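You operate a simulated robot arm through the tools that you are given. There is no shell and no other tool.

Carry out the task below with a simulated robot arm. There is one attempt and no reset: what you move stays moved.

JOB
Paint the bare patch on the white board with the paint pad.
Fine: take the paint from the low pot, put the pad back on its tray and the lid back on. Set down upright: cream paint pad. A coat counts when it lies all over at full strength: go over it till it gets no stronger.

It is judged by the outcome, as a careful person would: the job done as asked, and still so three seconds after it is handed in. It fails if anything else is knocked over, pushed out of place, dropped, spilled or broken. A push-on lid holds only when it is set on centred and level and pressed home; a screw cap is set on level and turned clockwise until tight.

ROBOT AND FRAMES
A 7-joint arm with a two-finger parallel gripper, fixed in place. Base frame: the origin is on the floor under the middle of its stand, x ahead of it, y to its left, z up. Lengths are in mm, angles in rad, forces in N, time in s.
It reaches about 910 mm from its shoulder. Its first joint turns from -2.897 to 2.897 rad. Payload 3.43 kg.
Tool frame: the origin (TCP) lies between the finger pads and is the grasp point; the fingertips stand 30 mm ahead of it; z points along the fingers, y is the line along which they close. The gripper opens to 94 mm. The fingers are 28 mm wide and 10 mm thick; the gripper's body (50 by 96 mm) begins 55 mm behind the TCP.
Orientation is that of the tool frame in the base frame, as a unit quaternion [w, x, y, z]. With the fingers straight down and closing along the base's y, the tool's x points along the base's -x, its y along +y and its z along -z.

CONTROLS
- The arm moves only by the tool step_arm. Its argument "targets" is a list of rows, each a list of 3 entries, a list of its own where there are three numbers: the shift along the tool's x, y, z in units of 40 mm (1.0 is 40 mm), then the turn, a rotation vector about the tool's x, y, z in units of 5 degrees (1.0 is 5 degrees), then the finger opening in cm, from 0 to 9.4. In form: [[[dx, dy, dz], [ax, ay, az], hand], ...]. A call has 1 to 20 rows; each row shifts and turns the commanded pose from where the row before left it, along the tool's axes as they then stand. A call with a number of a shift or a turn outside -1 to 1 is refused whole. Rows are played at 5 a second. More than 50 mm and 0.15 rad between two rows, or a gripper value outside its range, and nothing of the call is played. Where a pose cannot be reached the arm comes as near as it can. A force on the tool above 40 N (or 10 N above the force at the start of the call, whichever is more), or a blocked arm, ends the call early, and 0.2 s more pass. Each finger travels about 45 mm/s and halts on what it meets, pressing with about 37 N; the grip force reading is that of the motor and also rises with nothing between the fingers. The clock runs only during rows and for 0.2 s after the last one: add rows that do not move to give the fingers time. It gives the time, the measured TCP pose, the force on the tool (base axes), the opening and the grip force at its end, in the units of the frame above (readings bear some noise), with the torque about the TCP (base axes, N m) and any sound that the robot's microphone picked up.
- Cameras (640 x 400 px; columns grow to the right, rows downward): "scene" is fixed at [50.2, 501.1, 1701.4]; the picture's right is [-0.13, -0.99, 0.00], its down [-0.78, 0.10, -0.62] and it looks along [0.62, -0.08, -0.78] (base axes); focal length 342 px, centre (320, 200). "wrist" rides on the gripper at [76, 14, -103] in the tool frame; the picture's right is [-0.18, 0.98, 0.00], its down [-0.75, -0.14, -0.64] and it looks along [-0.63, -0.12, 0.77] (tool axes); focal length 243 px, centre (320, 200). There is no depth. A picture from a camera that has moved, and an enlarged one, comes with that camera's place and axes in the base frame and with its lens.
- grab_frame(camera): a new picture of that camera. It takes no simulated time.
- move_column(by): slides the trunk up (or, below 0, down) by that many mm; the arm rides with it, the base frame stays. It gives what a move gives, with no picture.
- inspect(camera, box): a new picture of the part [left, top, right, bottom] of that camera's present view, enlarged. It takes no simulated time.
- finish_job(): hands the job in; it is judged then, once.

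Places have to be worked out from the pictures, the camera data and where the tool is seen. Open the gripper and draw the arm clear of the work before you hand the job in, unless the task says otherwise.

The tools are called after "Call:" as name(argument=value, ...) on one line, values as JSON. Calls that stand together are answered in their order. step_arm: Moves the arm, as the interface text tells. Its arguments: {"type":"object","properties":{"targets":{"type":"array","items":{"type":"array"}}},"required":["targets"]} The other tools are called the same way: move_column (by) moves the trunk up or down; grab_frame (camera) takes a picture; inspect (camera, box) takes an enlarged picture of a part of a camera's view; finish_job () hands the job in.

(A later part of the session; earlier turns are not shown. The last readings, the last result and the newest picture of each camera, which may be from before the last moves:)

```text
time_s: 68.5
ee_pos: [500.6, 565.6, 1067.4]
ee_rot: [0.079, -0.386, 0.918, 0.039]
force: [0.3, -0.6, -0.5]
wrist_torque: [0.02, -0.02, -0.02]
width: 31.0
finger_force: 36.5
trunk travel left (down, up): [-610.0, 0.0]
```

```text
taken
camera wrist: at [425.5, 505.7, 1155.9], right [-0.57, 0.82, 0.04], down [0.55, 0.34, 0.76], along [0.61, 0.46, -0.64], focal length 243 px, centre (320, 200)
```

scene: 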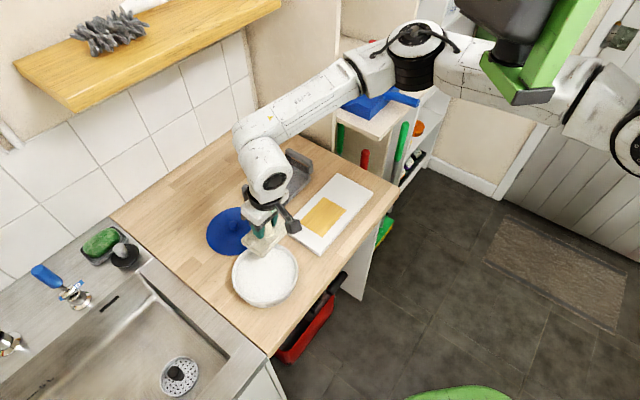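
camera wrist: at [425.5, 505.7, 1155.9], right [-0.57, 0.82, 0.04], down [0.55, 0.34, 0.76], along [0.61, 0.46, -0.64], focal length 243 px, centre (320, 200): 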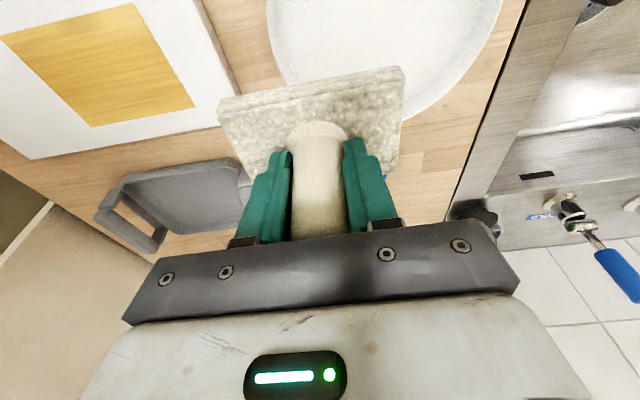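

I use this view to locate the patch corners and the pot rim more precisely.

Call:
inspect(camera="wrist", box=[0, 0, 260, 170])

Call:
inspect(camera="wrist", box=[230, 0, 530, 170])

```text
2.35 times, centred on (130, 85) of wrist
camera zoom: at [425.5, 505.7, 1155.9], right [-0.57, 0.82, 0.04], down [0.55, 0.34, 0.76], along [0.61, 0.46, -0.64], focal length 571 px, centre (767, 471)
```

zoom: 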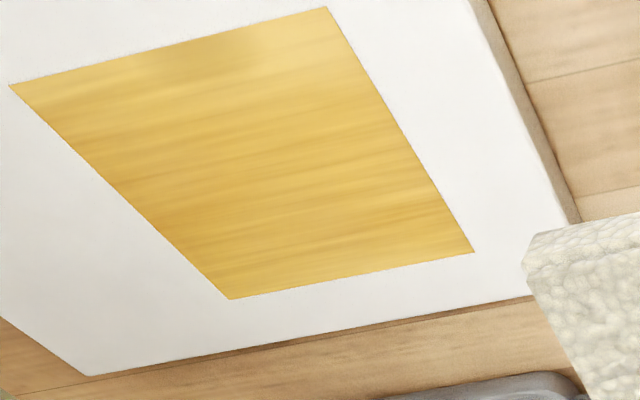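

```text
2.13 times, centred on (380, 85) of wrist
camera zoom: at [425.5, 505.7, 1155.9], right [-0.57, 0.82, 0.04], down [0.55, 0.34, 0.76], along [0.61, 0.46, -0.64], focal length 518 px, centre (192, 445)
```

zoom: 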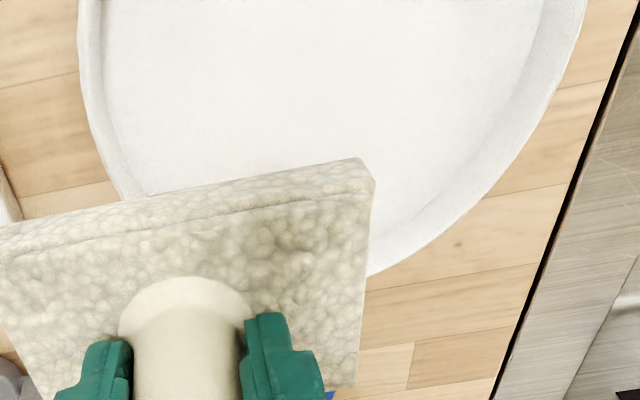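

Board top works out near z 928 and the counter near 912; the patch centre is about (602, 415). I now move the pad over the pot centre and lower it to just above the paint.

Call:
step_arm(targets=[[[0.274, 0.4125, -0.048], [0, 0, 0], 0.0], [[0.274, 0.4125, -0.048], [0, 0, 0], 0.0], [[0.274, 0.4125, -0.048], [0, 0, 0], 0.0], [[0.0435, 0, 0.246], [0, 0, 0], 0.0], [[0.0435, 0, 0.246], [0, 0, 0], 0.0], [[0.0435, 0, 0.246], [0, 0, 0], 0.0], [[0.0435, 0, 0.246], [0, 0, 0], 0.0], [[0, 0, 0], [0, 0, 0], 0.0], [[0, 0, 0], [0, 0, 0], 0.0]])

Call:
inspect(camera="scene", box=[210, 200, 330, 320])

Call:
grab_frame(camera="wrist")

```text
time_s: 70.5
ee_pos: [441.3, 575.3, 1028.2]
ee_rot: [0.08, -0.386, 0.918, 0.039]
force: [-0.2, 1.1, -1.6]
wrist_torque: [-0.01, 0.01, 0.0]
width: 30.8
finger_force: 36.6
trunk travel left (down, up): [-610.0, 0.0]
```

```text
3.33 times, centred on (270, 260) of scene
camera zoom: at [50.2, 501.1, 1701.4], right [-0.13, -0.99, 0.0], down [-0.78, 0.1, -0.62], along [0.62, -0.08, -0.78], focal length 1140 px, centre (487, 0)
```

zoom: 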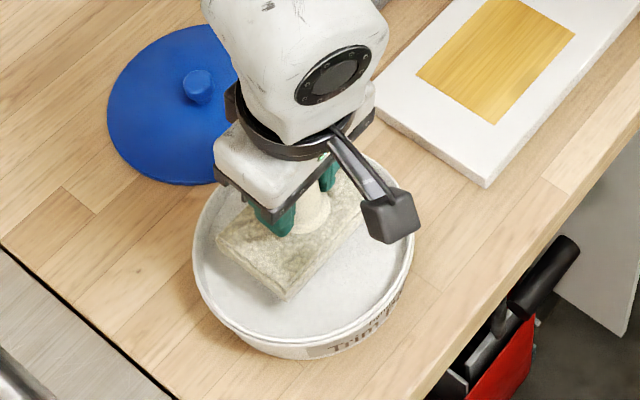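

```text
taken
camera wrist: at [367.2, 517.2, 1116.3], right [-0.58, 0.82, 0.04], down [0.55, 0.34, 0.76], along [0.61, 0.46, -0.64], focal length 243 px, centre (320, 200)
```

wrist: 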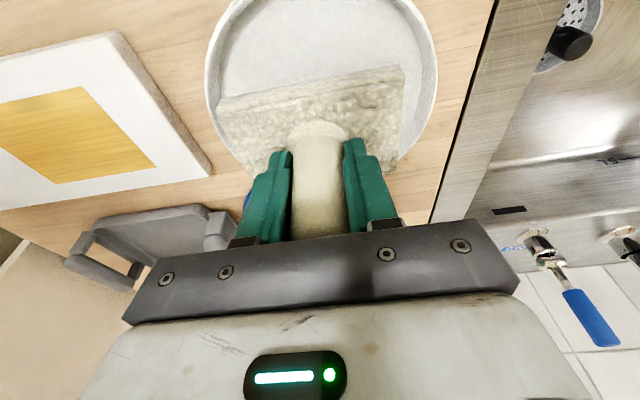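

The pad lies well inside the pot's rim. I lower it further in two stages, watching force.

Call:
step_arm(targets=[[[0.0217, 0.04, 0.123], [0, 0, 0], 0.0], [[0.0217, 0, 0.123], [0, 0, 0], 0.0], [[0.0217, 0, 0.123], [0, 0, 0], 0.0], [[0.0217, 0, 0.123], [0, 0, 0], 0.0], [[0, 0, 0], [0, 0, 0], 0.0], [[0, 0, 0], [0, 0, 0], 0.0]])

Call:
inspect(camera="scene", box=[210, 200, 330, 320])

Call:
grab_frame(camera="wrist")

```text
time_s: 71.9
ee_pos: [440.9, 578.9, 1009.5]
ee_rot: [0.079, -0.386, 0.918, 0.039]
force: [-0.5, -0.7, -0.7]
wrist_torque: [0.04, 0.0, -0.04]
width: 30.6
finger_force: 37.1
trunk travel left (down, up): [-610.0, 0.0]
```

```text
3.33 times, centred on (270, 260) of scene
camera zoom: at [50.2, 501.1, 1701.4], right [-0.13, -0.99, 0.0], down [-0.78, 0.1, -0.62], along [0.62, -0.08, -0.78], focal length 1140 px, centre (487, 0)
```

zoom: 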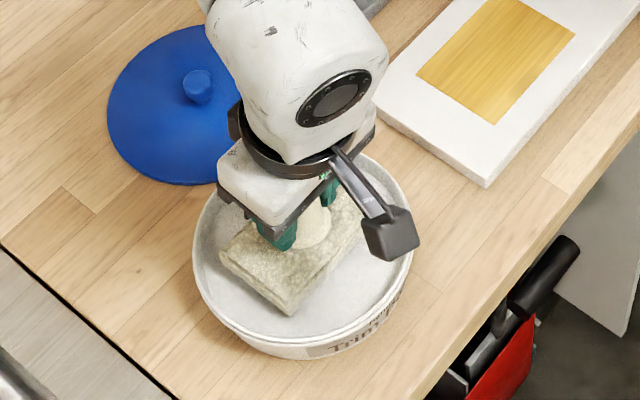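

```text
taken
camera wrist: at [366.1, 518.6, 1097.5], right [-0.58, 0.82, 0.04], down [0.55, 0.34, 0.76], along [0.61, 0.46, -0.64], focal length 243 px, centre (320, 200)
```

wrist: 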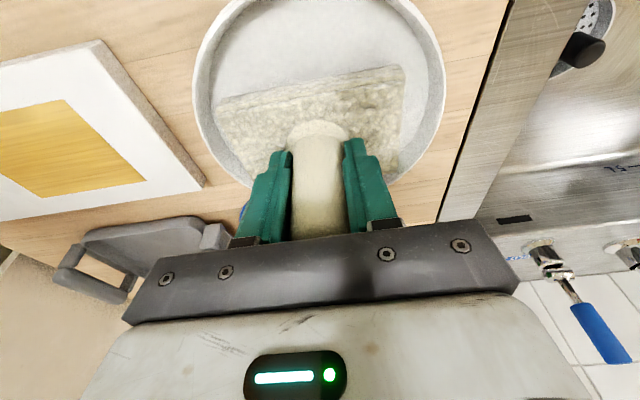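

Pad is centred in the pot. I continue down in small steps until the pad meets the paint.

Call:
step_arm(targets=[[[0.011, 0, 0.0615], [0, 0, 0], 0.0], [[0.011, 0, 0.0615], [0, 0, 0], 0.0], [[0.011, 0, 0.0615], [0, 0, 0], 0.0], [[0, 0, 0], [0, 0, 0], 0.0], [[0, 0, 0], [0, 0, 0], 0.0]])

Call:
inspect(camera="scene", box=[220, 220, 310, 310])

Call:
inspect(camera="wrist", box=[170, 0, 470, 190])

```text
time_s: 73.1
ee_pos: [440.5, 577.3, 999.9]
ee_rot: [0.079, -0.386, 0.918, 0.039]
force: [-0.3, 0.0, -0.7]
wrist_torque: [0.04, 0.0, 0.03]
width: 30.5
finger_force: 37.4
trunk travel left (down, up): [-610.0, 0.0]
```

```text
4.44 times, centred on (265, 265) of scene
camera zoom: at [50.2, 501.1, 1701.4], right [-0.13, -0.99, 0.0], down [-0.78, 0.1, -0.62], along [0.62, -0.08, -0.78], focal length 1519 px, centre (564, -89)
```

zoom: 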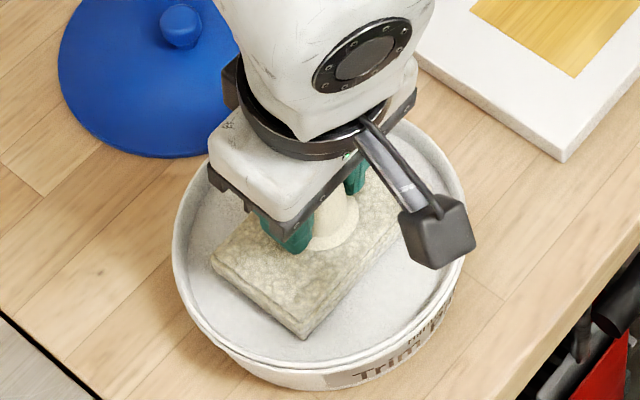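

```text
2.11 times, centred on (320, 95) of wrist
camera zoom: at [365.8, 518.8, 1088.9], right [-0.58, 0.82, 0.04], down [0.55, 0.34, 0.76], along [0.61, 0.46, -0.64], focal length 511 px, centre (320, 421)
```

zoom: 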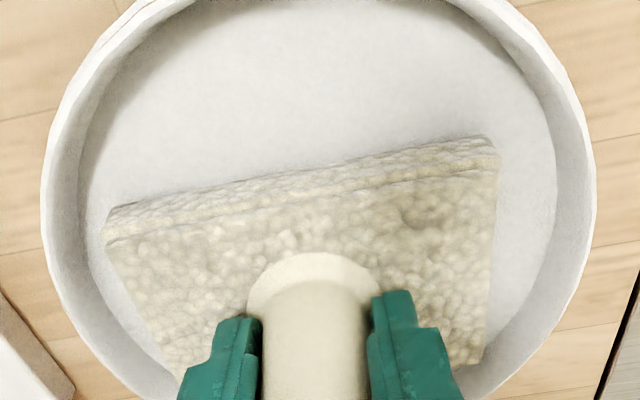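

The pad is very near the paint surface with no force yet. I go down 4 mm more and look.

Call:
step_arm(targets=[[[0.0087, 0, 0.0493], [0, 0, 0], 0.0], [[0.0087, 0, 0.0493], [0, 0, 0], 0.0], [[0, 0, 0], [0, 0, 0], 0.0], [[0, 0, 0], [0, 0, 0], 0.0]])

Call:
inspect(camera="scene", box=[220, 220, 310, 310])

Call:
inspect(camera="wrist", box=[170, 0, 470, 190])

```text
time_s: 74.1
ee_pos: [439.5, 578.2, 998.6]
ee_rot: [0.08, -0.385, 0.919, 0.039]
force: [0.9, 0.5, 13.2]
wrist_torque: [-0.58, -0.4, 0.04]
width: 30.6
finger_force: 36.8
trunk travel left (down, up): [-610.0, 0.0]
```

```text
4.44 times, centred on (265, 265) of scene
camera zoom: at [50.2, 501.1, 1701.4], right [-0.13, -0.99, 0.0], down [-0.78, 0.1, -0.62], along [0.62, -0.08, -0.78], focal length 1519 px, centre (564, -89)
```

zoom: 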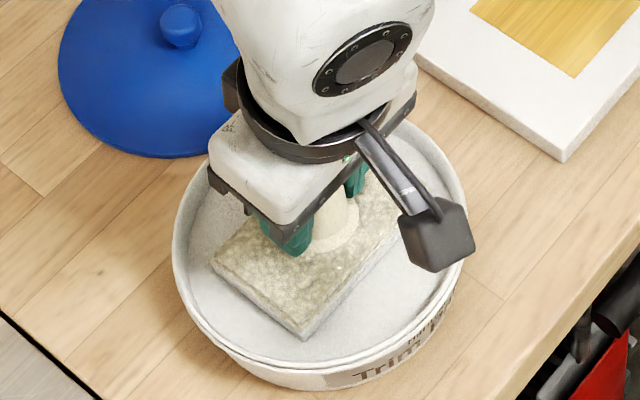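

```text
2.11 times, centred on (320, 95) of wrist
camera zoom: at [365.7, 519.2, 1086.2], right [-0.58, 0.82, 0.04], down [0.55, 0.34, 0.76], along [0.61, 0.46, -0.64], focal length 511 px, centre (320, 421)
```

zoom: 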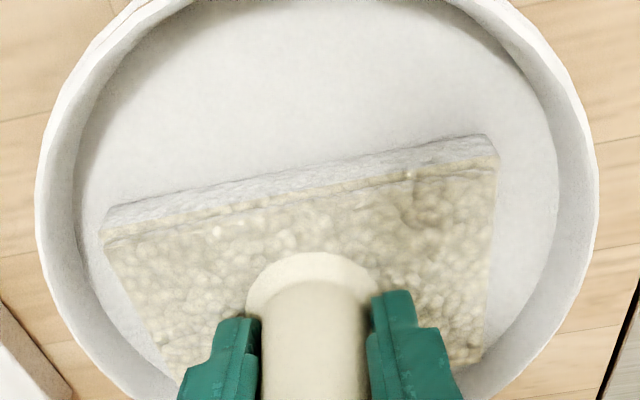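

The pad has met the paint (13 N, its sides turned white), pressing a bit more at its right end. I trim the roll by 0.4° to even the pressure and hold a moment to soak.

Call:
step_arm(targets=[[[0, 0, 0], [0.08, 0, 0], 0.0], [[0, 0, 0], [0, 0, 0], 0.0], [[0, 0, 0], [0, 0, 0], 0.0]])

Call:
inspect(camera="wrist", box=[170, 0, 470, 190])

```text
time_s: 74.9
ee_pos: [440.0, 578.1, 998.8]
ee_rot: [0.08, -0.385, 0.919, 0.037]
force: [2.3, 4.6, 15.0]
wrist_torque: [0.03, -0.02, -0.06]
width: 30.3
finger_force: 36.8
trunk travel left (down, up): [-610.0, 0.0]
```

```text
2.11 times, centred on (320, 95) of wrist
camera zoom: at [365.2, 519.5, 1085.9], right [-0.57, 0.82, 0.04], down [0.54, 0.35, 0.76], along [0.61, 0.46, -0.64], focal length 511 px, centre (320, 421)
```

zoom: 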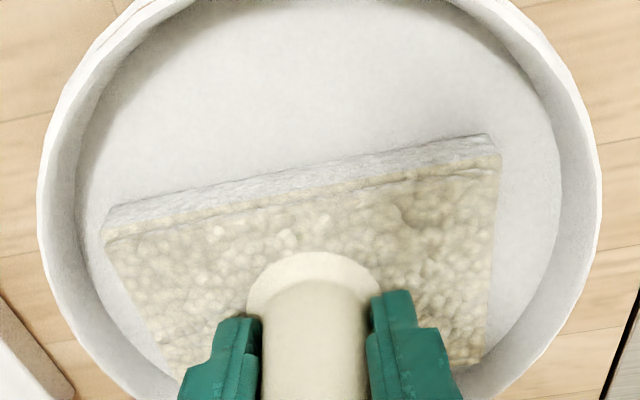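

Pressure is now even (15 N, no torque). I lift the loaded pad 45 mm straight up, pausing above the pot.

Call:
step_arm(targets=[[[-0.011, 0, -0.0615], [0, 0, 0], 0.0], [[-0.011, 0, -0.0615], [0, 0, 0], 0.0], [[0, 0, 0], [0, 0, 0], 0.0], [[0, 0, 0], [0, 0, 0], 0.0], [[0, 0, 0], [0, 0, 0], 0.0], [[-0.0435, 0, -0.246], [0, 0, 0], 0.0], [[-0.0435, 0, -0.246], [0, 0, 0], 0.0], [[-0.0435, 0, -0.246], [0, 0, 0], 0.0], [[-0.0435, 0, -0.246], [0, 0, 0], 0.0], [[0, 0, 0], [0, 0, 0], 0.0], [[0, 0, 0], [0, 0, 0], 0.0]])

Call:
inspect(camera="scene", box=[210, 200, 330, 320])

Call:
grab_frame(camera="wrist")

```text
time_s: 77.3
ee_pos: [441.2, 579.5, 1040.6]
ee_rot: [0.08, -0.386, 0.919, 0.035]
force: [-0.3, 0.2, 0.0]
wrist_torque: [0.01, -0.02, 0.02]
width: 30.2
finger_force: 37.6
trunk travel left (down, up): [-610.0, 0.0]
```

```text
3.33 times, centred on (270, 260) of scene
camera zoom: at [50.2, 501.1, 1701.4], right [-0.13, -0.99, 0.0], down [-0.78, 0.1, -0.62], along [0.62, -0.08, -0.78], focal length 1140 px, centre (487, 0)
```

zoom: 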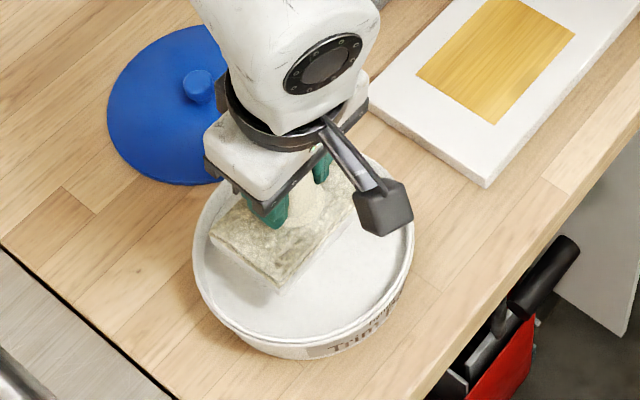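

```text
taken
camera wrist: at [365.6, 520.4, 1129.9], right [-0.57, 0.82, 0.04], down [0.54, 0.35, 0.76], along [0.61, 0.46, -0.64], focal length 243 px, centre (320, 200)
```

wrist: 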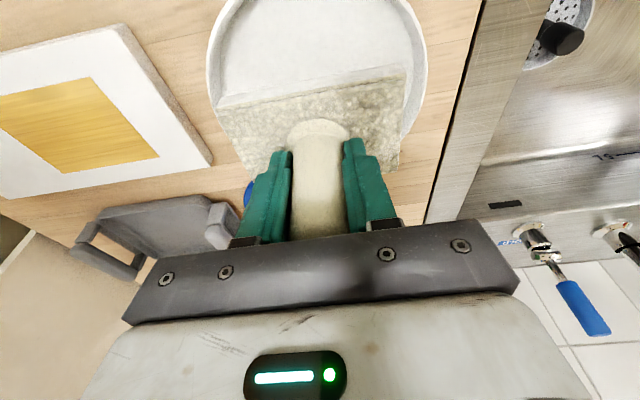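

The pad carries white paint and nothing drips. I carry it along the counter to above the patch.

Call:
step_arm(targets=[[[0, -0.48, 0], [0, 0, 0], 0.0], [[0, -0.48, 0], [0, 0, 0], 0.0], [[0, -0.48, 0], [0, 0, 0], 0.0], [[0, -0.48, 0], [0, 0, 0], 0.0], [[0, -0.48, 0], [0, 0, 0], 0.0], [[0, -0.48, 0], [0, 0, 0], 0.0], [[0, -0.48, 0], [0, 0, 0], 0.0], [[0, -0.48, 0], [0, 0, 0], 0.0], [[0, -0.48, 0], [0, 0, 0], 0.0], [[0, -0.48, 0], [0, 0, 0], 0.0], [[0, -0.48, 0], [0, 0, 0], 0.0], [[0, -0.47, 0], [0, 0, 0], 0.0], [[0, 0, 0], [0, 0, 0], 0.0], [[0, 0, 0], [0, 0, 0], 0.0]])

Call:
inspect(camera="scene", box=[260, 140, 400, 270])

Call:
grab_frame(camera="wrist")

```text
time_s: 80.3
ee_pos: [604.7, 415.3, 1039.7]
ee_rot: [0.081, -0.386, 0.918, 0.035]
force: [-0.3, 0.0, -1.0]
wrist_torque: [-0.02, -0.04, 0.01]
width: 30.1
finger_force: 37.3
trunk travel left (down, up): [-610.0, 0.0]
```

```text
3.08 times, centred on (330, 205) of scene
camera zoom: at [50.2, 501.1, 1701.4], right [-0.13, -0.99, 0.0], down [-0.78, 0.1, -0.62], along [0.62, -0.08, -0.78], focal length 1052 px, centre (289, 185)
```

zoom: 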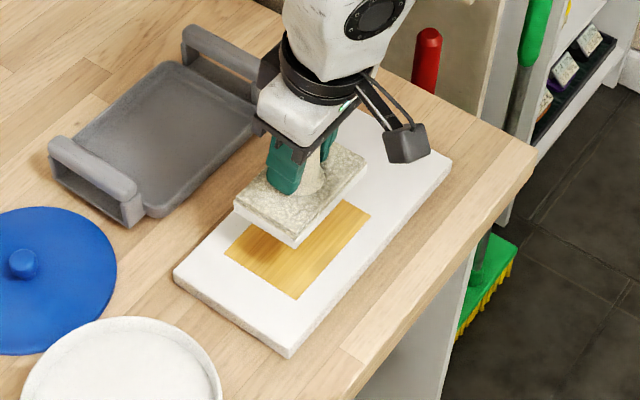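

```text
taken
camera wrist: at [529.4, 356.8, 1128.4], right [-0.57, 0.82, 0.04], down [0.54, 0.35, 0.76], along [0.61, 0.46, -0.64], focal length 243 px, centre (320, 200)
```

wrist: 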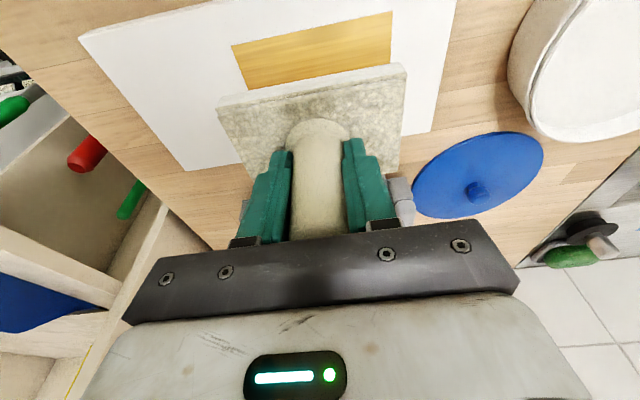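

I zoom in on the visible patch edge to check alignment before lowering.

Call:
inspect(camera="wrist", box=[200, 0, 440, 140])

Call:
inspect(camera="scene", box=[280, 160, 380, 250])

```text
2.67 times, centred on (320, 70) of wrist
camera zoom: at [529.4, 356.8, 1128.4], right [-0.57, 0.82, 0.04], down [0.54, 0.35, 0.76], along [0.61, 0.46, -0.64], focal length 647 px, centre (320, 547)
```

zoom: 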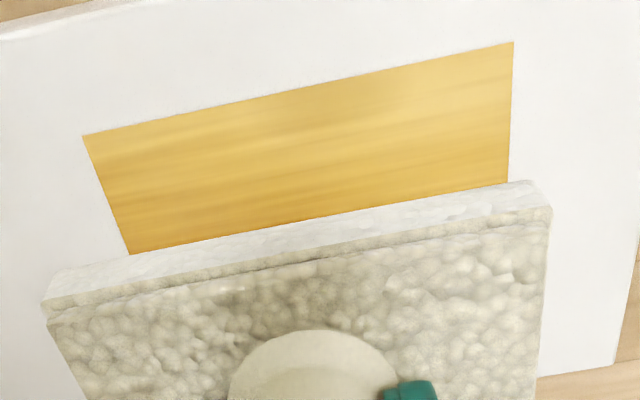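

```text
4.44 times, centred on (330, 205) of scene
camera zoom: at [50.2, 501.1, 1701.4], right [-0.13, -0.99, 0.0], down [-0.78, 0.1, -0.62], along [0.62, -0.08, -0.78], focal length 1519 px, centre (276, 178)
```

zoom: 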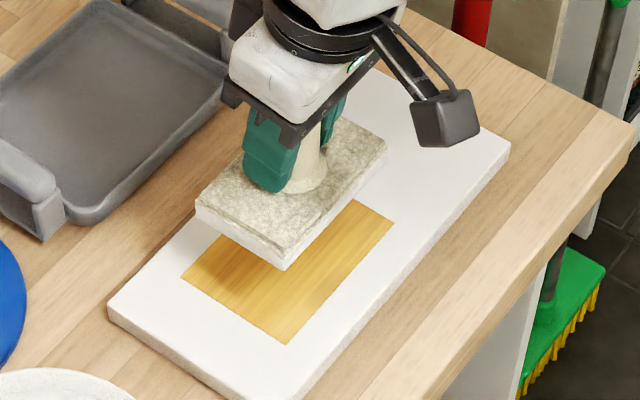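

The pad (about 102 × 66 mm) is centred on the patch (p 678–760, q 74–189 in counter coordinates). I lower it 52 mm to just above the board.

Call:
step_arm(targets=[[[0.0435, 0.05, 0.246], [0, 0, 0], 0.0], [[0.0435, 0.02, 0.246], [0, 0, 0], 0.0], [[0.0435, 0, 0.246], [0, 0, 0], 0.0], [[0.0435, 0, 0.246], [0, 0, 0], 0.0], [[0.0435, 0, 0.246], [0, 0, 0], 0.0], [[0.0087, 0, 0.0493], [0, 0, 0], 0.0], [[0, 0, 0], [0, 0, 0], 0.0], [[0, 0, 0], [0, 0, 0], 0.0]])

Call:
inspect(camera="scene", box=[280, 160, 380, 250])

Call:
inspect(camera="wrist", box=[200, 0, 440, 140])

```text
time_s: 82.1
ee_pos: [603.7, 418.4, 989.1]
ee_rot: [0.08, -0.385, 0.919, 0.036]
force: [0.4, 0.6, -0.8]
wrist_torque: [0.04, 0.0, -0.01]
width: 29.8
finger_force: 36.7
trunk travel left (down, up): [-610.0, 0.0]
```

```text
4.44 times, centred on (330, 205) of scene
camera zoom: at [50.2, 501.1, 1701.4], right [-0.13, -0.99, 0.0], down [-0.78, 0.1, -0.62], along [0.62, -0.08, -0.78], focal length 1519 px, centre (276, 178)
```

zoom: 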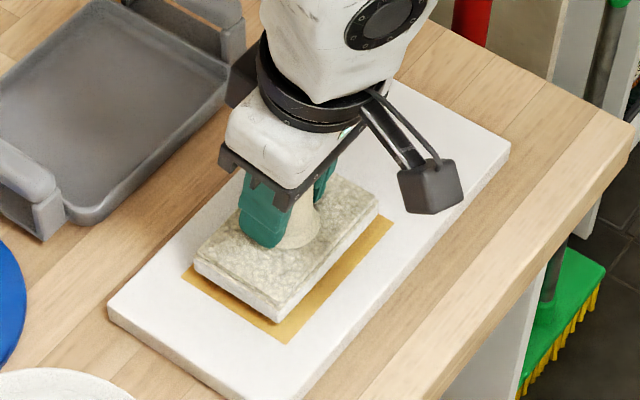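

```text
2.67 times, centred on (320, 70) of wrist
camera zoom: at [527.8, 360.2, 1077.0], right [-0.57, 0.82, 0.04], down [0.54, 0.35, 0.76], along [0.61, 0.46, -0.64], focal length 647 px, centre (320, 547)
```

zoom: 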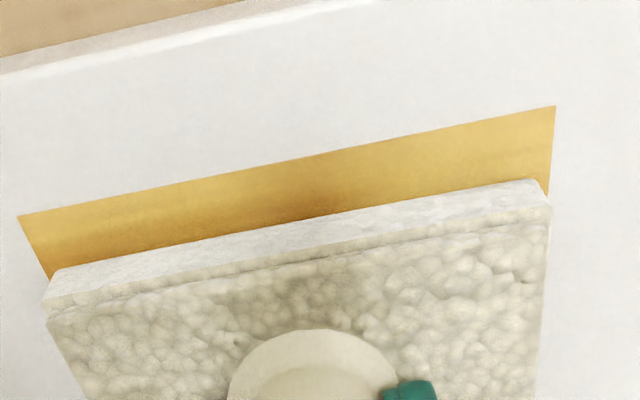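

The pad hovers about 8 mm above the patch, well aligned. I lower 6 mm, then finer.

Call:
step_arm(targets=[[[0.0087, 0, 0.0493], [0, 0, 0], 0.0], [[0.0087, 0, 0.0493], [0, 0, 0], 0.0], [[0.0087, 0, 0.0493], [0, 0, 0], 0.0], [[0, 0, 0], [0, 0, 0], 0.0], [[0, 0, 0], [0, 0, 0], 0.0]])

Call:
inspect(camera="wrist", box=[200, 0, 440, 140])

```text
time_s: 83.3
ee_pos: [602.3, 417.7, 984.5]
ee_rot: [0.08, -0.385, 0.919, 0.036]
force: [0.0, -0.3, -0.7]
wrist_torque: [-0.01, -0.02, 0.02]
width: 29.7
finger_force: 37.1
trunk travel left (down, up): [-610.0, 0.0]
```

```text
2.67 times, centred on (320, 70) of wrist
camera zoom: at [527.2, 360.6, 1071.5], right [-0.57, 0.82, 0.04], down [0.54, 0.35, 0.76], along [0.61, 0.46, -0.64], focal length 647 px, centre (320, 547)
```

zoom: 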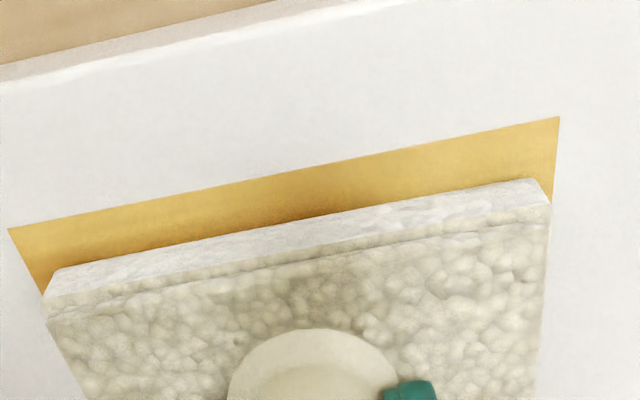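

No contact yet; 4 mm further in 1 mm steps.

Call:
step_arm(targets=[[[0.0044, 0, 0.0246], [0, 0, 0], 0.0], [[0.0044, 0, 0.0246], [0, 0, 0], 0.0], [[0.0044, 0, 0.0246], [0, 0, 0], 0.0], [[0.0044, 0, 0.0246], [0, 0, 0], 0.0], [[0, 0, 0], [0, 0, 0], 0.0], [[0, 0, 0], [0, 0, 0], 0.0]])

Call:
inspect(camera="wrist", box=[200, 0, 440, 140])

```text
time_s: 84.7
ee_pos: [602.1, 420.3, 980.4]
ee_rot: [0.082, -0.386, 0.918, 0.036]
force: [2.7, -1.6, 20.5]
wrist_torque: [-0.66, 0.0, 0.0]
width: 29.9
finger_force: 37.1
trunk travel left (down, up): [-610.0, 0.0]
```

```text
2.67 times, centred on (320, 70) of wrist
camera zoom: at [527.6, 361.2, 1069.3], right [-0.57, 0.82, 0.04], down [0.54, 0.35, 0.77], along [0.61, 0.46, -0.64], focal length 647 px, centre (320, 547)
```

zoom: 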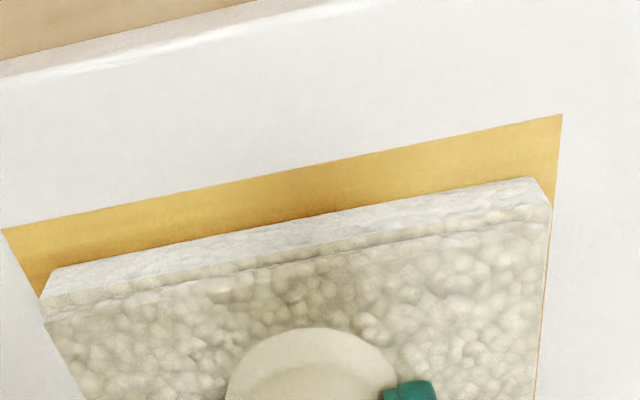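

Contact with 20 N, slightly heavier at one corner. I trim 0.25° about both axes to even it out.

Call:
step_arm(targets=[[[0, 0, 0], [0.05, 0.05, 0], 0.0], [[0, 0, 0], [0, 0, 0], 0.0], [[0, 0, 0], [0, 0, 0], 0.0]])

```text
time_s: 85.5
ee_pos: [602.6, 418.8, 981.0]
ee_rot: [0.08, -0.386, 0.918, 0.034]
force: [6.9, 3.7, 25.4]
wrist_torque: [-0.14, -0.04, 0.0]
width: 29.4
finger_force: 36.9
trunk travel left (down, up): [-610.0, 0.0]
```

Pressure is even now. I relieve 1 mm and stroke the pad in a rectangle covering the whole patch and slightly beyond.

Call:
step_arm(targets=[[[-0.0044, 0, -0.0246], [0, 0, 0], 0.0], [[0.148, 0, -0.026], [0, 0, 0], 0.0], [[0.148, 0, -0.026], [0, 0, 0], 0.0], [[0, -0.15, 0], [0, 0, 0], 0.0], [[0, -0.15, 0], [0, 0, 0], 0.0], [[-0.148, 0, 0.026], [0, 0, 0], 0.0], [[-0.148, 0, 0.026], [0, 0, 0], 0.0], [[-0.148, 0, 0.026], [0, 0, 0], 0.0], [[-0.148, 0, 0.026], [0, 0, 0], 0.0], [[0, 0, 0], [0, 0, 0], 0.0]])

Call:
inspect(camera="wrist", box=[200, 0, 440, 140])

Call:
inspect(camera="scene", box=[280, 160, 380, 250])

```text
time_s: 87.7
ee_pos: [618.2, 417.3, 979.9]
ee_rot: [0.08, -0.386, 0.919, 0.033]
force: [-3.7, -8.5, 16.8]
wrist_torque: [-0.17, 0.5, 0.1]
width: 29.3
finger_force: 36.8
trunk travel left (down, up): [-610.0, 0.0]
```

```text
2.67 times, centred on (320, 70) of wrist
camera zoom: at [544.2, 360.1, 1068.2], right [-0.57, 0.82, 0.03], down [0.54, 0.35, 0.76], along [0.61, 0.45, -0.65], focal length 647 px, centre (320, 547)
```

zoom: 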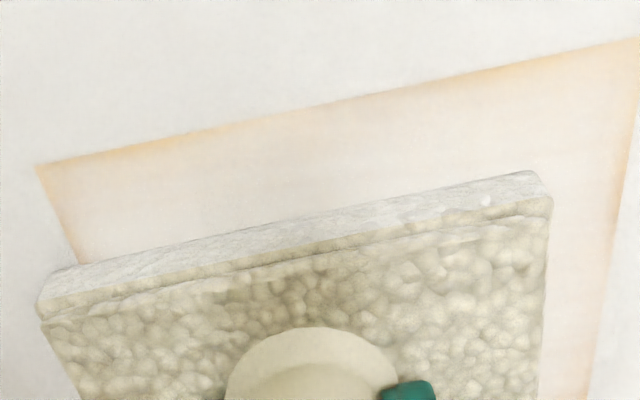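

```text
4.44 times, centred on (330, 205) of scene
camera zoom: at [50.2, 501.1, 1701.4], right [-0.13, -0.99, 0.0], down [-0.78, 0.1, -0.62], along [0.62, -0.08, -0.78], focal length 1519 px, centre (276, 178)
```

zoom: 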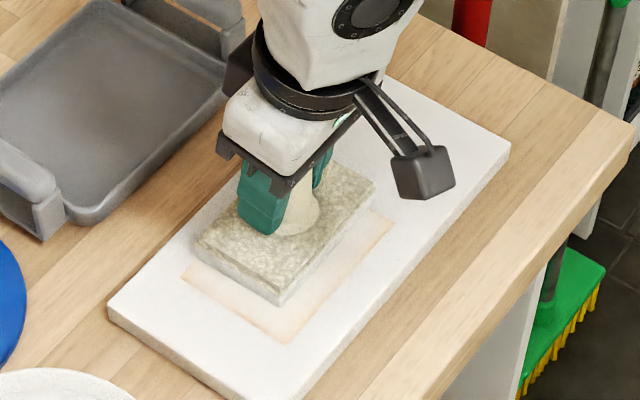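

The paint takes: the patch is turning white with faint edges left. I extend the strokes to ±17 mm across and ±16 mm along to cover the edges.

Call:
step_arm(targets=[[[-0.123, 0, 0.022], [0, 0, 0], 0.0], [[0, 0.14, 0], [0, 0, 0], 0.0], [[0, 0.14, 0], [0, 0, 0], 0.0], [[0, 0.14, 0], [0, 0, 0], 0.0], [[0, 0.14, 0], [0, 0, 0], 0.0], [[0, 0.14, 0], [0, 0, 0], 0.0], [[0.14, 0, -0.0247], [0, 0, 0], 0.0], [[0.14, 0, -0.0247], [0, 0, 0], 0.0], [[0.14, 0, -0.0247], [0, 0, 0], 0.0], [[0.14, 0, -0.0247], [0, 0, 0], 0.0], [[0.14, 0, -0.0247], [0, 0, 0], 0.0], [[0.14, 0, -0.0247], [0, 0, 0], 0.0], [[0, -0.133, 0], [0, 0, 0], 0.0], [[0, -0.133, 0], [0, 0, 0], 0.0], [[0, -0.133, 0], [0, 0, 0], 0.0], [[0, -0.133, 0], [0, 0, 0], 0.0], [[0, -0.133, 0], [0, 0, 0], 0.0], [[0, -0.133, 0], [0, 0, 0], 0.0], [[0, 0, 0], [0, 0, 0], 0.0]])

Call:
inspect(camera="wrist", box=[200, 0, 440, 140])

Call:
inspect(camera="scene", box=[280, 160, 380, 250])

```text
time_s: 91.7
ee_pos: [601.3, 396.3, 980.9]
ee_rot: [0.079, -0.385, 0.919, 0.034]
force: [-0.6, -0.5, -1.4]
wrist_torque: [0.03, -0.01, -0.01]
width: 29.4
finger_force: 37.1
trunk travel left (down, up): [-610.0, 0.0]
```

```text
2.67 times, centred on (320, 70) of wrist
camera zoom: at [526.4, 338.2, 1070.1], right [-0.57, 0.82, 0.03], down [0.54, 0.35, 0.76], along [0.61, 0.45, -0.65], focal length 647 px, centre (320, 547)
```

zoom: 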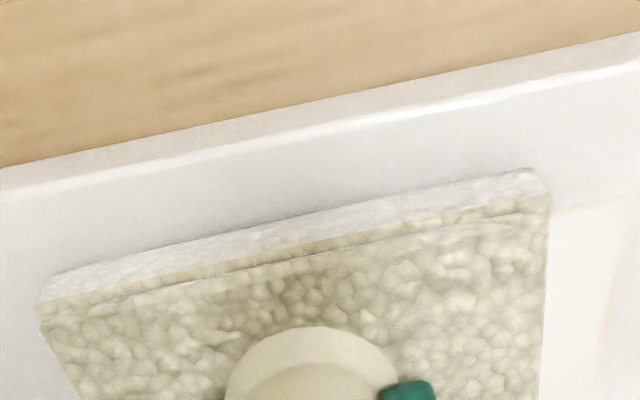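

```text
4.44 times, centred on (330, 205) of scene
camera zoom: at [50.2, 501.1, 1701.4], right [-0.13, -0.99, 0.0], down [-0.78, 0.1, -0.62], along [0.62, -0.08, -0.78], focal length 1519 px, centre (276, 178)
```

zoom: 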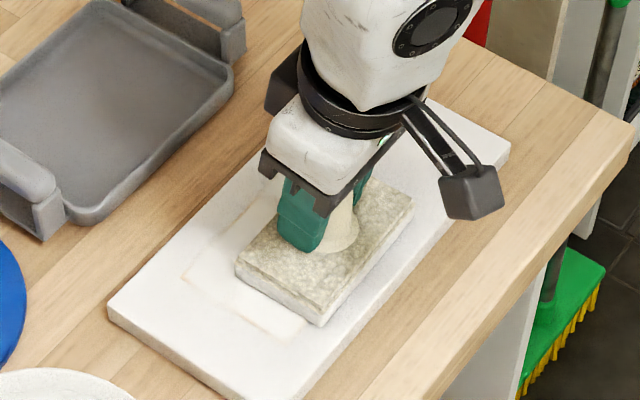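

The patch is now mostly white with only faint edge lines, but contact was lost at this corner. I lower 2 mm and read the force again.

Call:
step_arm(targets=[[[0.0044, 0, 0.0246], [0, 0, 0], 0.0], [[0.0044, 0, 0.0246], [0, 0, 0], 0.0], [[0, 0, 0], [0, 0, 0], 0.0], [[0, 0, 0], [0, 0, 0], 0.0]])

Call:
grab_frame(camera="wrist")

Call:
inspect(camera="scene", box=[280, 160, 380, 250])

```text
time_s: 92.7
ee_pos: [602.4, 395.3, 979.4]
ee_rot: [0.079, -0.385, 0.919, 0.033]
force: [0.1, -1.1, 10.3]
wrist_torque: [-0.25, 0.27, 0.01]
width: 29.4
finger_force: 37.1
trunk travel left (down, up): [-610.0, 0.0]
```

```text
taken
camera wrist: at [527.2, 338.0, 1068.1], right [-0.57, 0.82, 0.03], down [0.54, 0.35, 0.76], along [0.61, 0.45, -0.65], focal length 243 px, centre (320, 200)
```

wrist: 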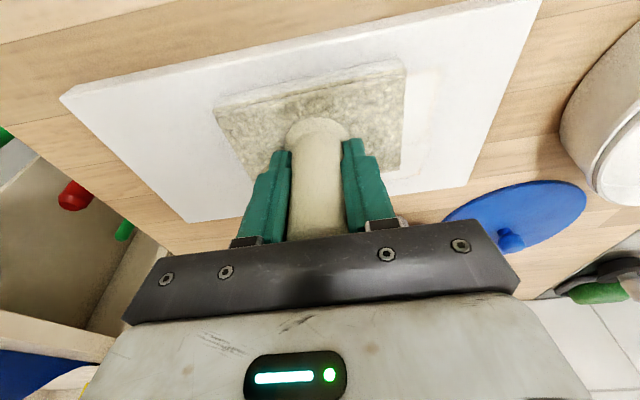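

```text
4.44 times, centred on (330, 205) of scene
camera zoom: at [50.2, 501.1, 1701.4], right [-0.13, -0.99, 0.0], down [-0.78, 0.1, -0.62], along [0.62, -0.08, -0.78], focal length 1519 px, centre (276, 178)
```

zoom: 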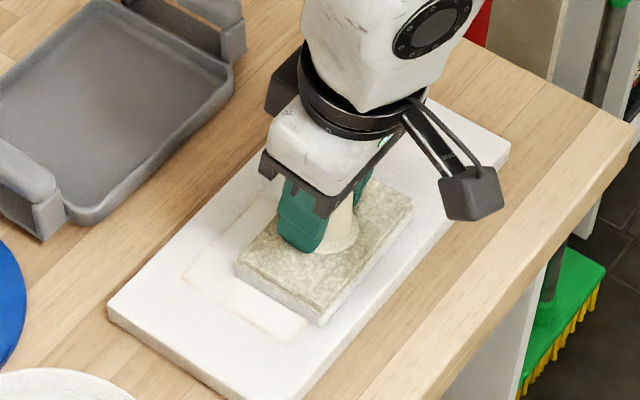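

Contact restored (10 N). I stroke along this front edge toward the left and check the force.

Call:
step_arm(targets=[[[0.0022, 0.125, 0.0123], [0, 0, 0], 0.0], [[0, 0.125, 0], [0, 0, 0], 0.0], [[0, 0.125, 0], [0, 0, 0], 0.0], [[0, 0.125, 0], [0, 0, 0], 0.0], [[0, 0.125, 0], [0, 0, 0], 0.0], [[0, 0.125, 0], [0, 0, 0], 0.0], [[0, 0, 0], [0, 0, 0], 0.0]])

Call:
inspect(camera="scene", box=[280, 160, 380, 250])

```text
time_s: 94.3
ee_pos: [580.4, 416.6, 979.2]
ee_rot: [0.081, -0.385, 0.919, 0.034]
force: [9.6, -6.1, 26.0]
wrist_torque: [-0.29, -0.05, 0.01]
width: 29.4
finger_force: 36.9
trunk travel left (down, up): [-610.0, 0.0]
```

```text
4.44 times, centred on (330, 205) of scene
camera zoom: at [50.2, 501.1, 1701.4], right [-0.13, -0.99, 0.0], down [-0.78, 0.1, -0.62], along [0.62, -0.08, -0.78], focal length 1519 px, centre (276, 178)
```

zoom: 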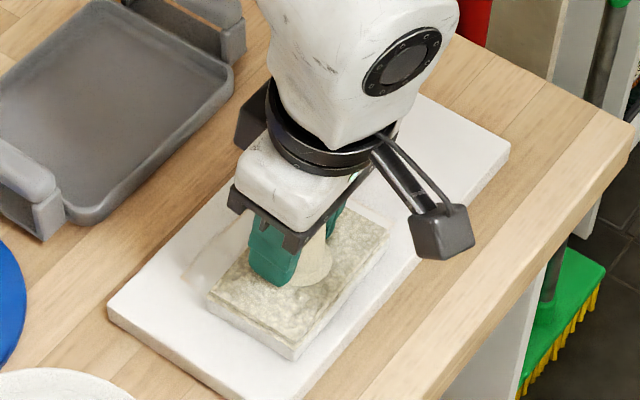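

Force is 26 N here, fine. I raise 0.5 mm and stroke across to the back edge on the left side, then along the back edge.

Call:
step_arm(targets=[[[-0.125, 0, 0.01], [0, 0, 0], 0.0], [[-0.123, 0, 0.0217], [0, 0, 0], 0.0], [[-0.123, 0, 0.0217], [0, 0, 0], 0.0], [[-0.123, 0, 0.0217], [0, 0, 0], 0.0], [[-0.123, 0, 0.0217], [0, 0, 0], 0.0], [[-0.123, 0, 0.0217], [0, 0, 0], 0.0], [[0, 0, 0], [0, 0, 0], 0.0]])

Call:
inspect(camera="scene", box=[280, 160, 380, 250])

Call:
inspect(camera="wrist", box=[180, 0, 460, 160])

```text
time_s: 95.9
ee_pos: [600.9, 437.7, 979.3]
ee_rot: [0.08, -0.385, 0.919, 0.034]
force: [-3.4, -4.6, 11.9]
wrist_torque: [-0.45, 0.44, 0.12]
width: 29.2
finger_force: 36.6
trunk travel left (down, up): [-610.0, 0.0]
```

```text
4.44 times, centred on (330, 205) of scene
camera zoom: at [50.2, 501.1, 1701.4], right [-0.13, -0.99, 0.0], down [-0.78, 0.1, -0.62], along [0.62, -0.08, -0.78], focal length 1519 px, centre (276, 178)
```

zoom: 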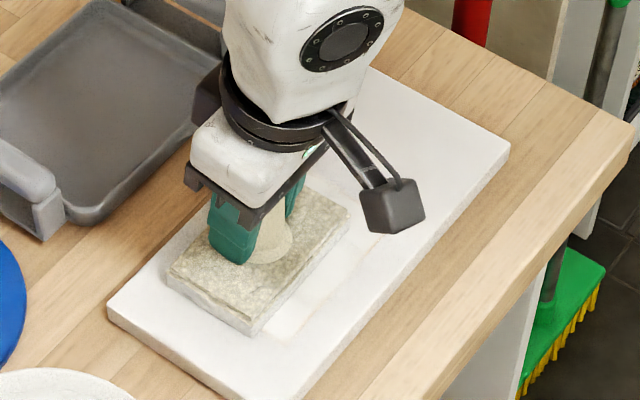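

```text
2.29 times, centred on (320, 80) of wrist
camera zoom: at [525.5, 380.0, 1067.0], right [-0.57, 0.82, 0.03], down [0.54, 0.35, 0.76], along [0.61, 0.45, -0.65], focal length 555 px, centre (320, 474)
```

zoom: 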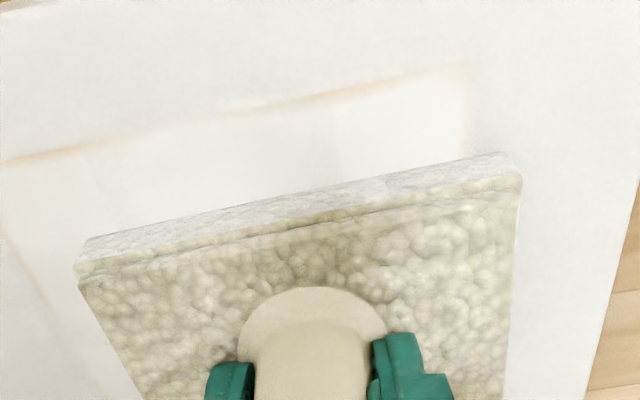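

Only faint lines remain at the front edge and right edge. I stroke along the back edge to the right.

Call:
step_arm(targets=[[[0.0022, -0.14, 0.0123], [0, 0, 0], 0.0], [[0, -0.14, 0], [0, 0, 0], 0.0], [[0, -0.14, 0], [0, 0, 0], 0.0], [[0, -0.14, 0], [0, 0, 0], 0.0], [[0, -0.14, 0], [0, 0, 0], 0.0], [[0, -0.15, 0], [0, 0, 0], 0.0], [[0, 0, 0], [0, 0, 0], 0.0]])

Call:
inspect(camera="scene", box=[280, 160, 380, 250])

Call:
inspect(camera="wrist", box=[180, 0, 460, 160])

```text
time_s: 97.5
ee_pos: [624.2, 413.8, 978.2]
ee_rot: [0.08, -0.386, 0.919, 0.034]
force: [-6.7, 7.3, 26.8]
wrist_torque: [-0.25, 0.02, -0.07]
width: 29.1
finger_force: 36.9
trunk travel left (down, up): [-610.0, 0.0]
```

```text
4.44 times, centred on (330, 205) of scene
camera zoom: at [50.2, 501.1, 1701.4], right [-0.13, -0.99, 0.0], down [-0.78, 0.1, -0.62], along [0.62, -0.08, -0.78], focal length 1519 px, centre (276, 178)
```

zoom: 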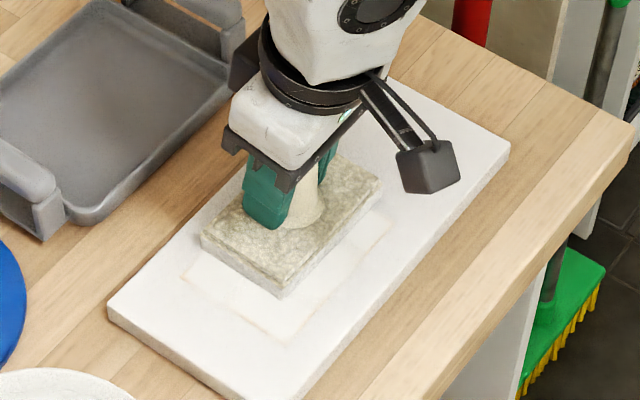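

```text
2.29 times, centred on (320, 80) of wrist
camera zoom: at [549.5, 356.2, 1065.8], right [-0.57, 0.82, 0.03], down [0.54, 0.35, 0.76], along [0.61, 0.46, -0.65], focal length 555 px, centre (320, 474)
```

zoom: 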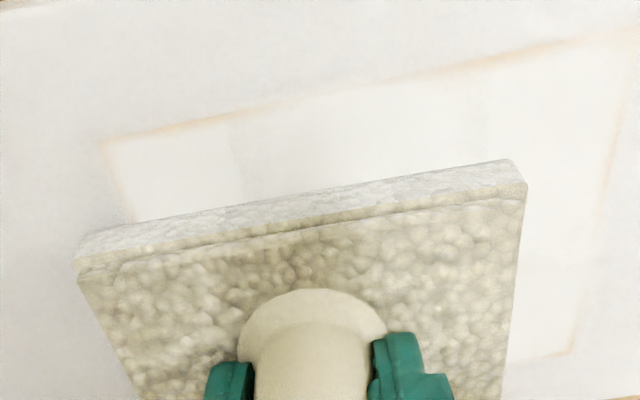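

The coat is nearly complete; faint lines remain along the edges. I lift the pad to look at the patch unobstructed before re-dipping.

Call:
step_arm(targets=[[[-0.011, 0, -0.0615], [0, 0, 0], 0.0], [[-0.0217, 0, -0.123], [0, 0, 0], 0.0], [[-0.0435, 0, -0.246], [0, 0, 0], 0.0], [[-0.0435, 0, -0.246], [0, 0, 0], 0.0], [[-0.0435, 0, -0.246], [0, 0, 0], 0.0], [[-0.0435, 0, -0.246], [0, 0, 0], 0.0], [[-0.0435, 0, -0.246], [0, 0, 0], 0.0], [[0, 0.5, 0], [0, 0, 0], 0.0], [[0, 0.5, 0], [0, 0, 0], 0.0], [[0.06, 0.5, -0.01], [0, 0, 0], 0.0], [[0.06, 0.5, -0.01], [0, 0, 0], 0.0], [[0.06, 0.5, -0.01], [0, 0, 0], 0.0], [[0.06, 0.5, -0.01], [0, 0, 0], 0.0], [[0.06, 0.5, -0.01], [0, 0, 0], 0.0], [[0.06, 0.5, -0.01], [0, 0, 0], 0.0], [[0, 0, 0], [0, 0, 0], 0.0]])

Call:
inspect(camera="scene", box=[280, 160, 380, 250])

Call:
grab_frame(camera="wrist")

```text
time_s: 100.9
ee_pos: [499.9, 516.6, 1034.8]
ee_rot: [0.08, -0.385, 0.919, 0.033]
force: [-0.1, -0.2, -1.2]
wrist_torque: [0.02, 0.01, 0.04]
width: 29.3
finger_force: 37.1
trunk travel left (down, up): [-610.0, 0.0]
```

```text
4.44 times, centred on (330, 205) of scene
camera zoom: at [50.2, 501.1, 1701.4], right [-0.13, -0.99, 0.0], down [-0.78, 0.1, -0.62], along [0.62, -0.08, -0.78], focal length 1519 px, centre (276, 178)
```

zoom: 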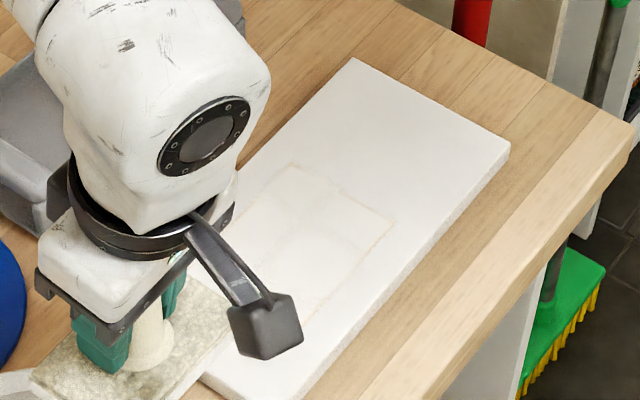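

```text
taken
camera wrist: at [425.6, 459.1, 1122.7], right [-0.57, 0.82, 0.03], down [0.54, 0.35, 0.76], along [0.61, 0.45, -0.65], focal length 243 px, centre (320, 200)
```

wrist: 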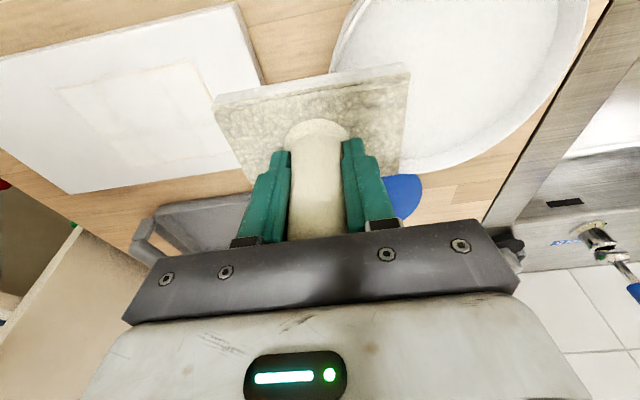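

I zoom in on the board from this angle to judge the coat.

Call:
inspect(camera="wrist", box=[20, 20, 270, 190])

Call:
inspect(camera="scene", box=[300, 185, 360, 245])

```text
2.35 times, centred on (145, 105) of wrist
camera zoom: at [425.6, 459.1, 1122.7], right [-0.57, 0.82, 0.03], down [0.54, 0.35, 0.76], along [0.61, 0.45, -0.65], focal length 571 px, centre (732, 424)
```

zoom: 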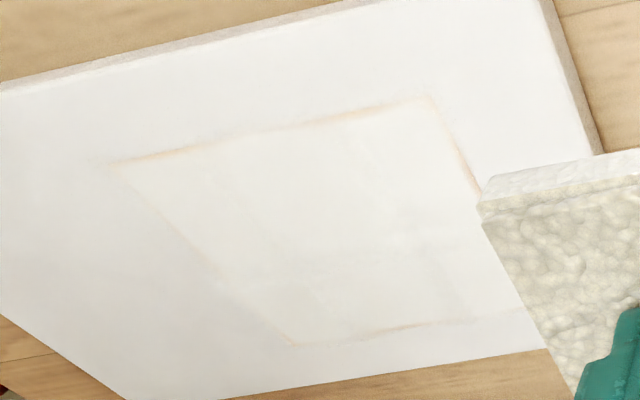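

```text
6.67 times, centred on (330, 215) of scene
camera zoom: at [50.2, 501.1, 1701.4], right [-0.13, -0.99, 0.0], down [-0.78, 0.1, -0.62], along [0.62, -0.08, -0.78], focal length 2279 px, centre (253, 100)
```

zoom: 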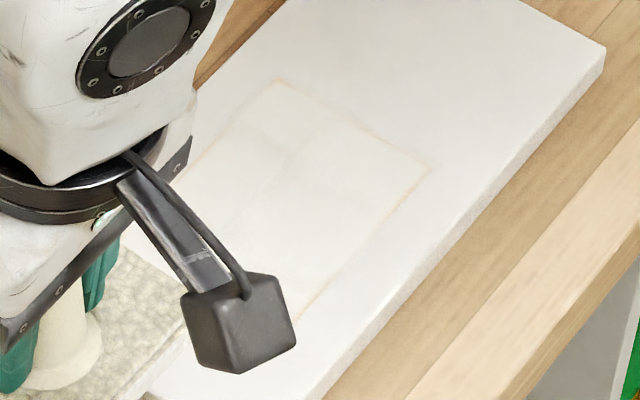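

The centre is white; edges need more. I go back over the pot and dip again.

Call:
step_arm(targets=[[[0, 0.427, 0], [0, 0, 0], 0.0], [[0, 0.427, 0], [0, 0, 0], 0.0], [[0, 0.427, 0], [0, 0, 0], 0.0], [[0, 0.427, 0], [0, 0, 0], 0.0], [[-0.04, 0.427, 0], [0, 0, 0], 0.0], [[0.0435, 0, 0.246], [0, 0, 0], 0.0], [[0.0435, 0, 0.246], [0, 0, 0], 0.0], [[0.0348, 0, 0.197], [0, 0, 0], 0.0], [[0, 0, 0], [0, 0, 0], 0.0], [[0, 0, 0], [0, 0, 0], 0.0]])

Call:
inspect(camera="wrist", box=[170, 0, 470, 190])

```text
time_s: 103.1
ee_pos: [440.2, 578.3, 1008.4]
ee_rot: [0.08, -0.385, 0.919, 0.034]
force: [-0.4, -0.6, -0.3]
wrist_torque: [-0.01, -0.03, 0.02]
width: 29.2
finger_force: 37.2
trunk travel left (down, up): [-610.0, 0.0]
```

```text
2.11 times, centred on (320, 95) of wrist
camera zoom: at [366.1, 519.9, 1096.7], right [-0.57, 0.82, 0.03], down [0.54, 0.35, 0.76], along [0.61, 0.45, -0.65], focal length 511 px, centre (320, 421)
```

zoom: 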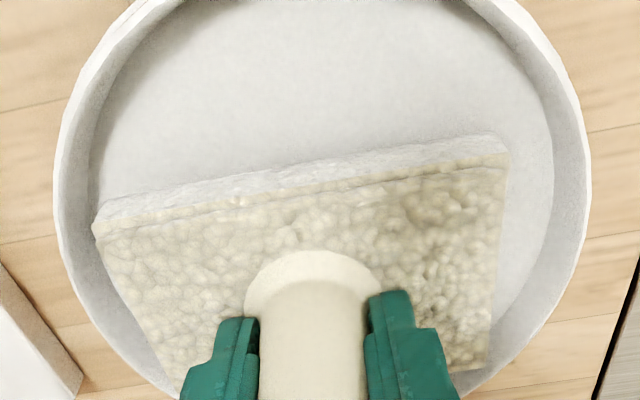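

Nearly there; I shift 3 mm left to stay centred in the pot and lower into the paint gently.

Call:
step_arm(targets=[[[0, 0.08, 0], [0, 0, 0], 0.0], [[0.0087, 0, 0.0493], [0, 0, 0], 0.0], [[0.0087, 0, 0.0493], [0, 0, 0], 0.0], [[0.0087, 0, 0.0493], [0, 0, 0], 0.0], [[0.0065, 0, 0.037], [0, 0, 0], 0.0], [[0.0044, 0, 0.0246], [0, 0, 0], 0.0], [[0.0044, 0, 0.0246], [0, 0, 0], 0.0], [[0, 0, 0], [0, 0, 0], 0.0], [[0, 0, 0], [0, 0, 0], 0.0]])

Call:
inspect(camera="wrist", box=[170, 0, 470, 190])

```text
time_s: 105.1
ee_pos: [440.0, 578.9, 997.1]
ee_rot: [0.08, -0.386, 0.918, 0.034]
force: [-0.3, 0.2, 0.2]
wrist_torque: [0.02, -0.02, -0.01]
width: 29.3
finger_force: 37.1
trunk travel left (down, up): [-610.0, 0.0]
```

```text
2.11 times, centred on (320, 95) of wrist
camera zoom: at [364.2, 521.6, 1085.5], right [-0.57, 0.82, 0.03], down [0.54, 0.35, 0.76], along [0.61, 0.45, -0.65], focal length 511 px, centre (320, 421)
```

zoom: 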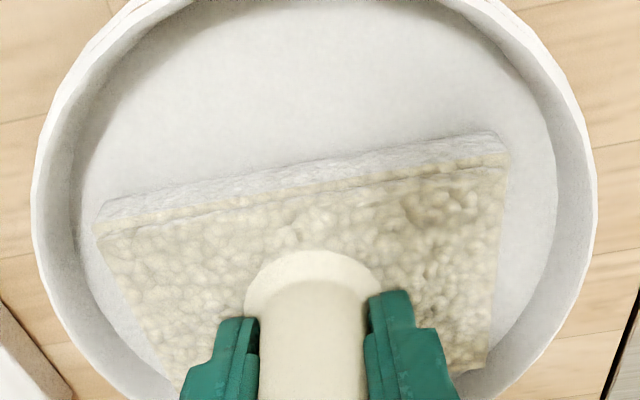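

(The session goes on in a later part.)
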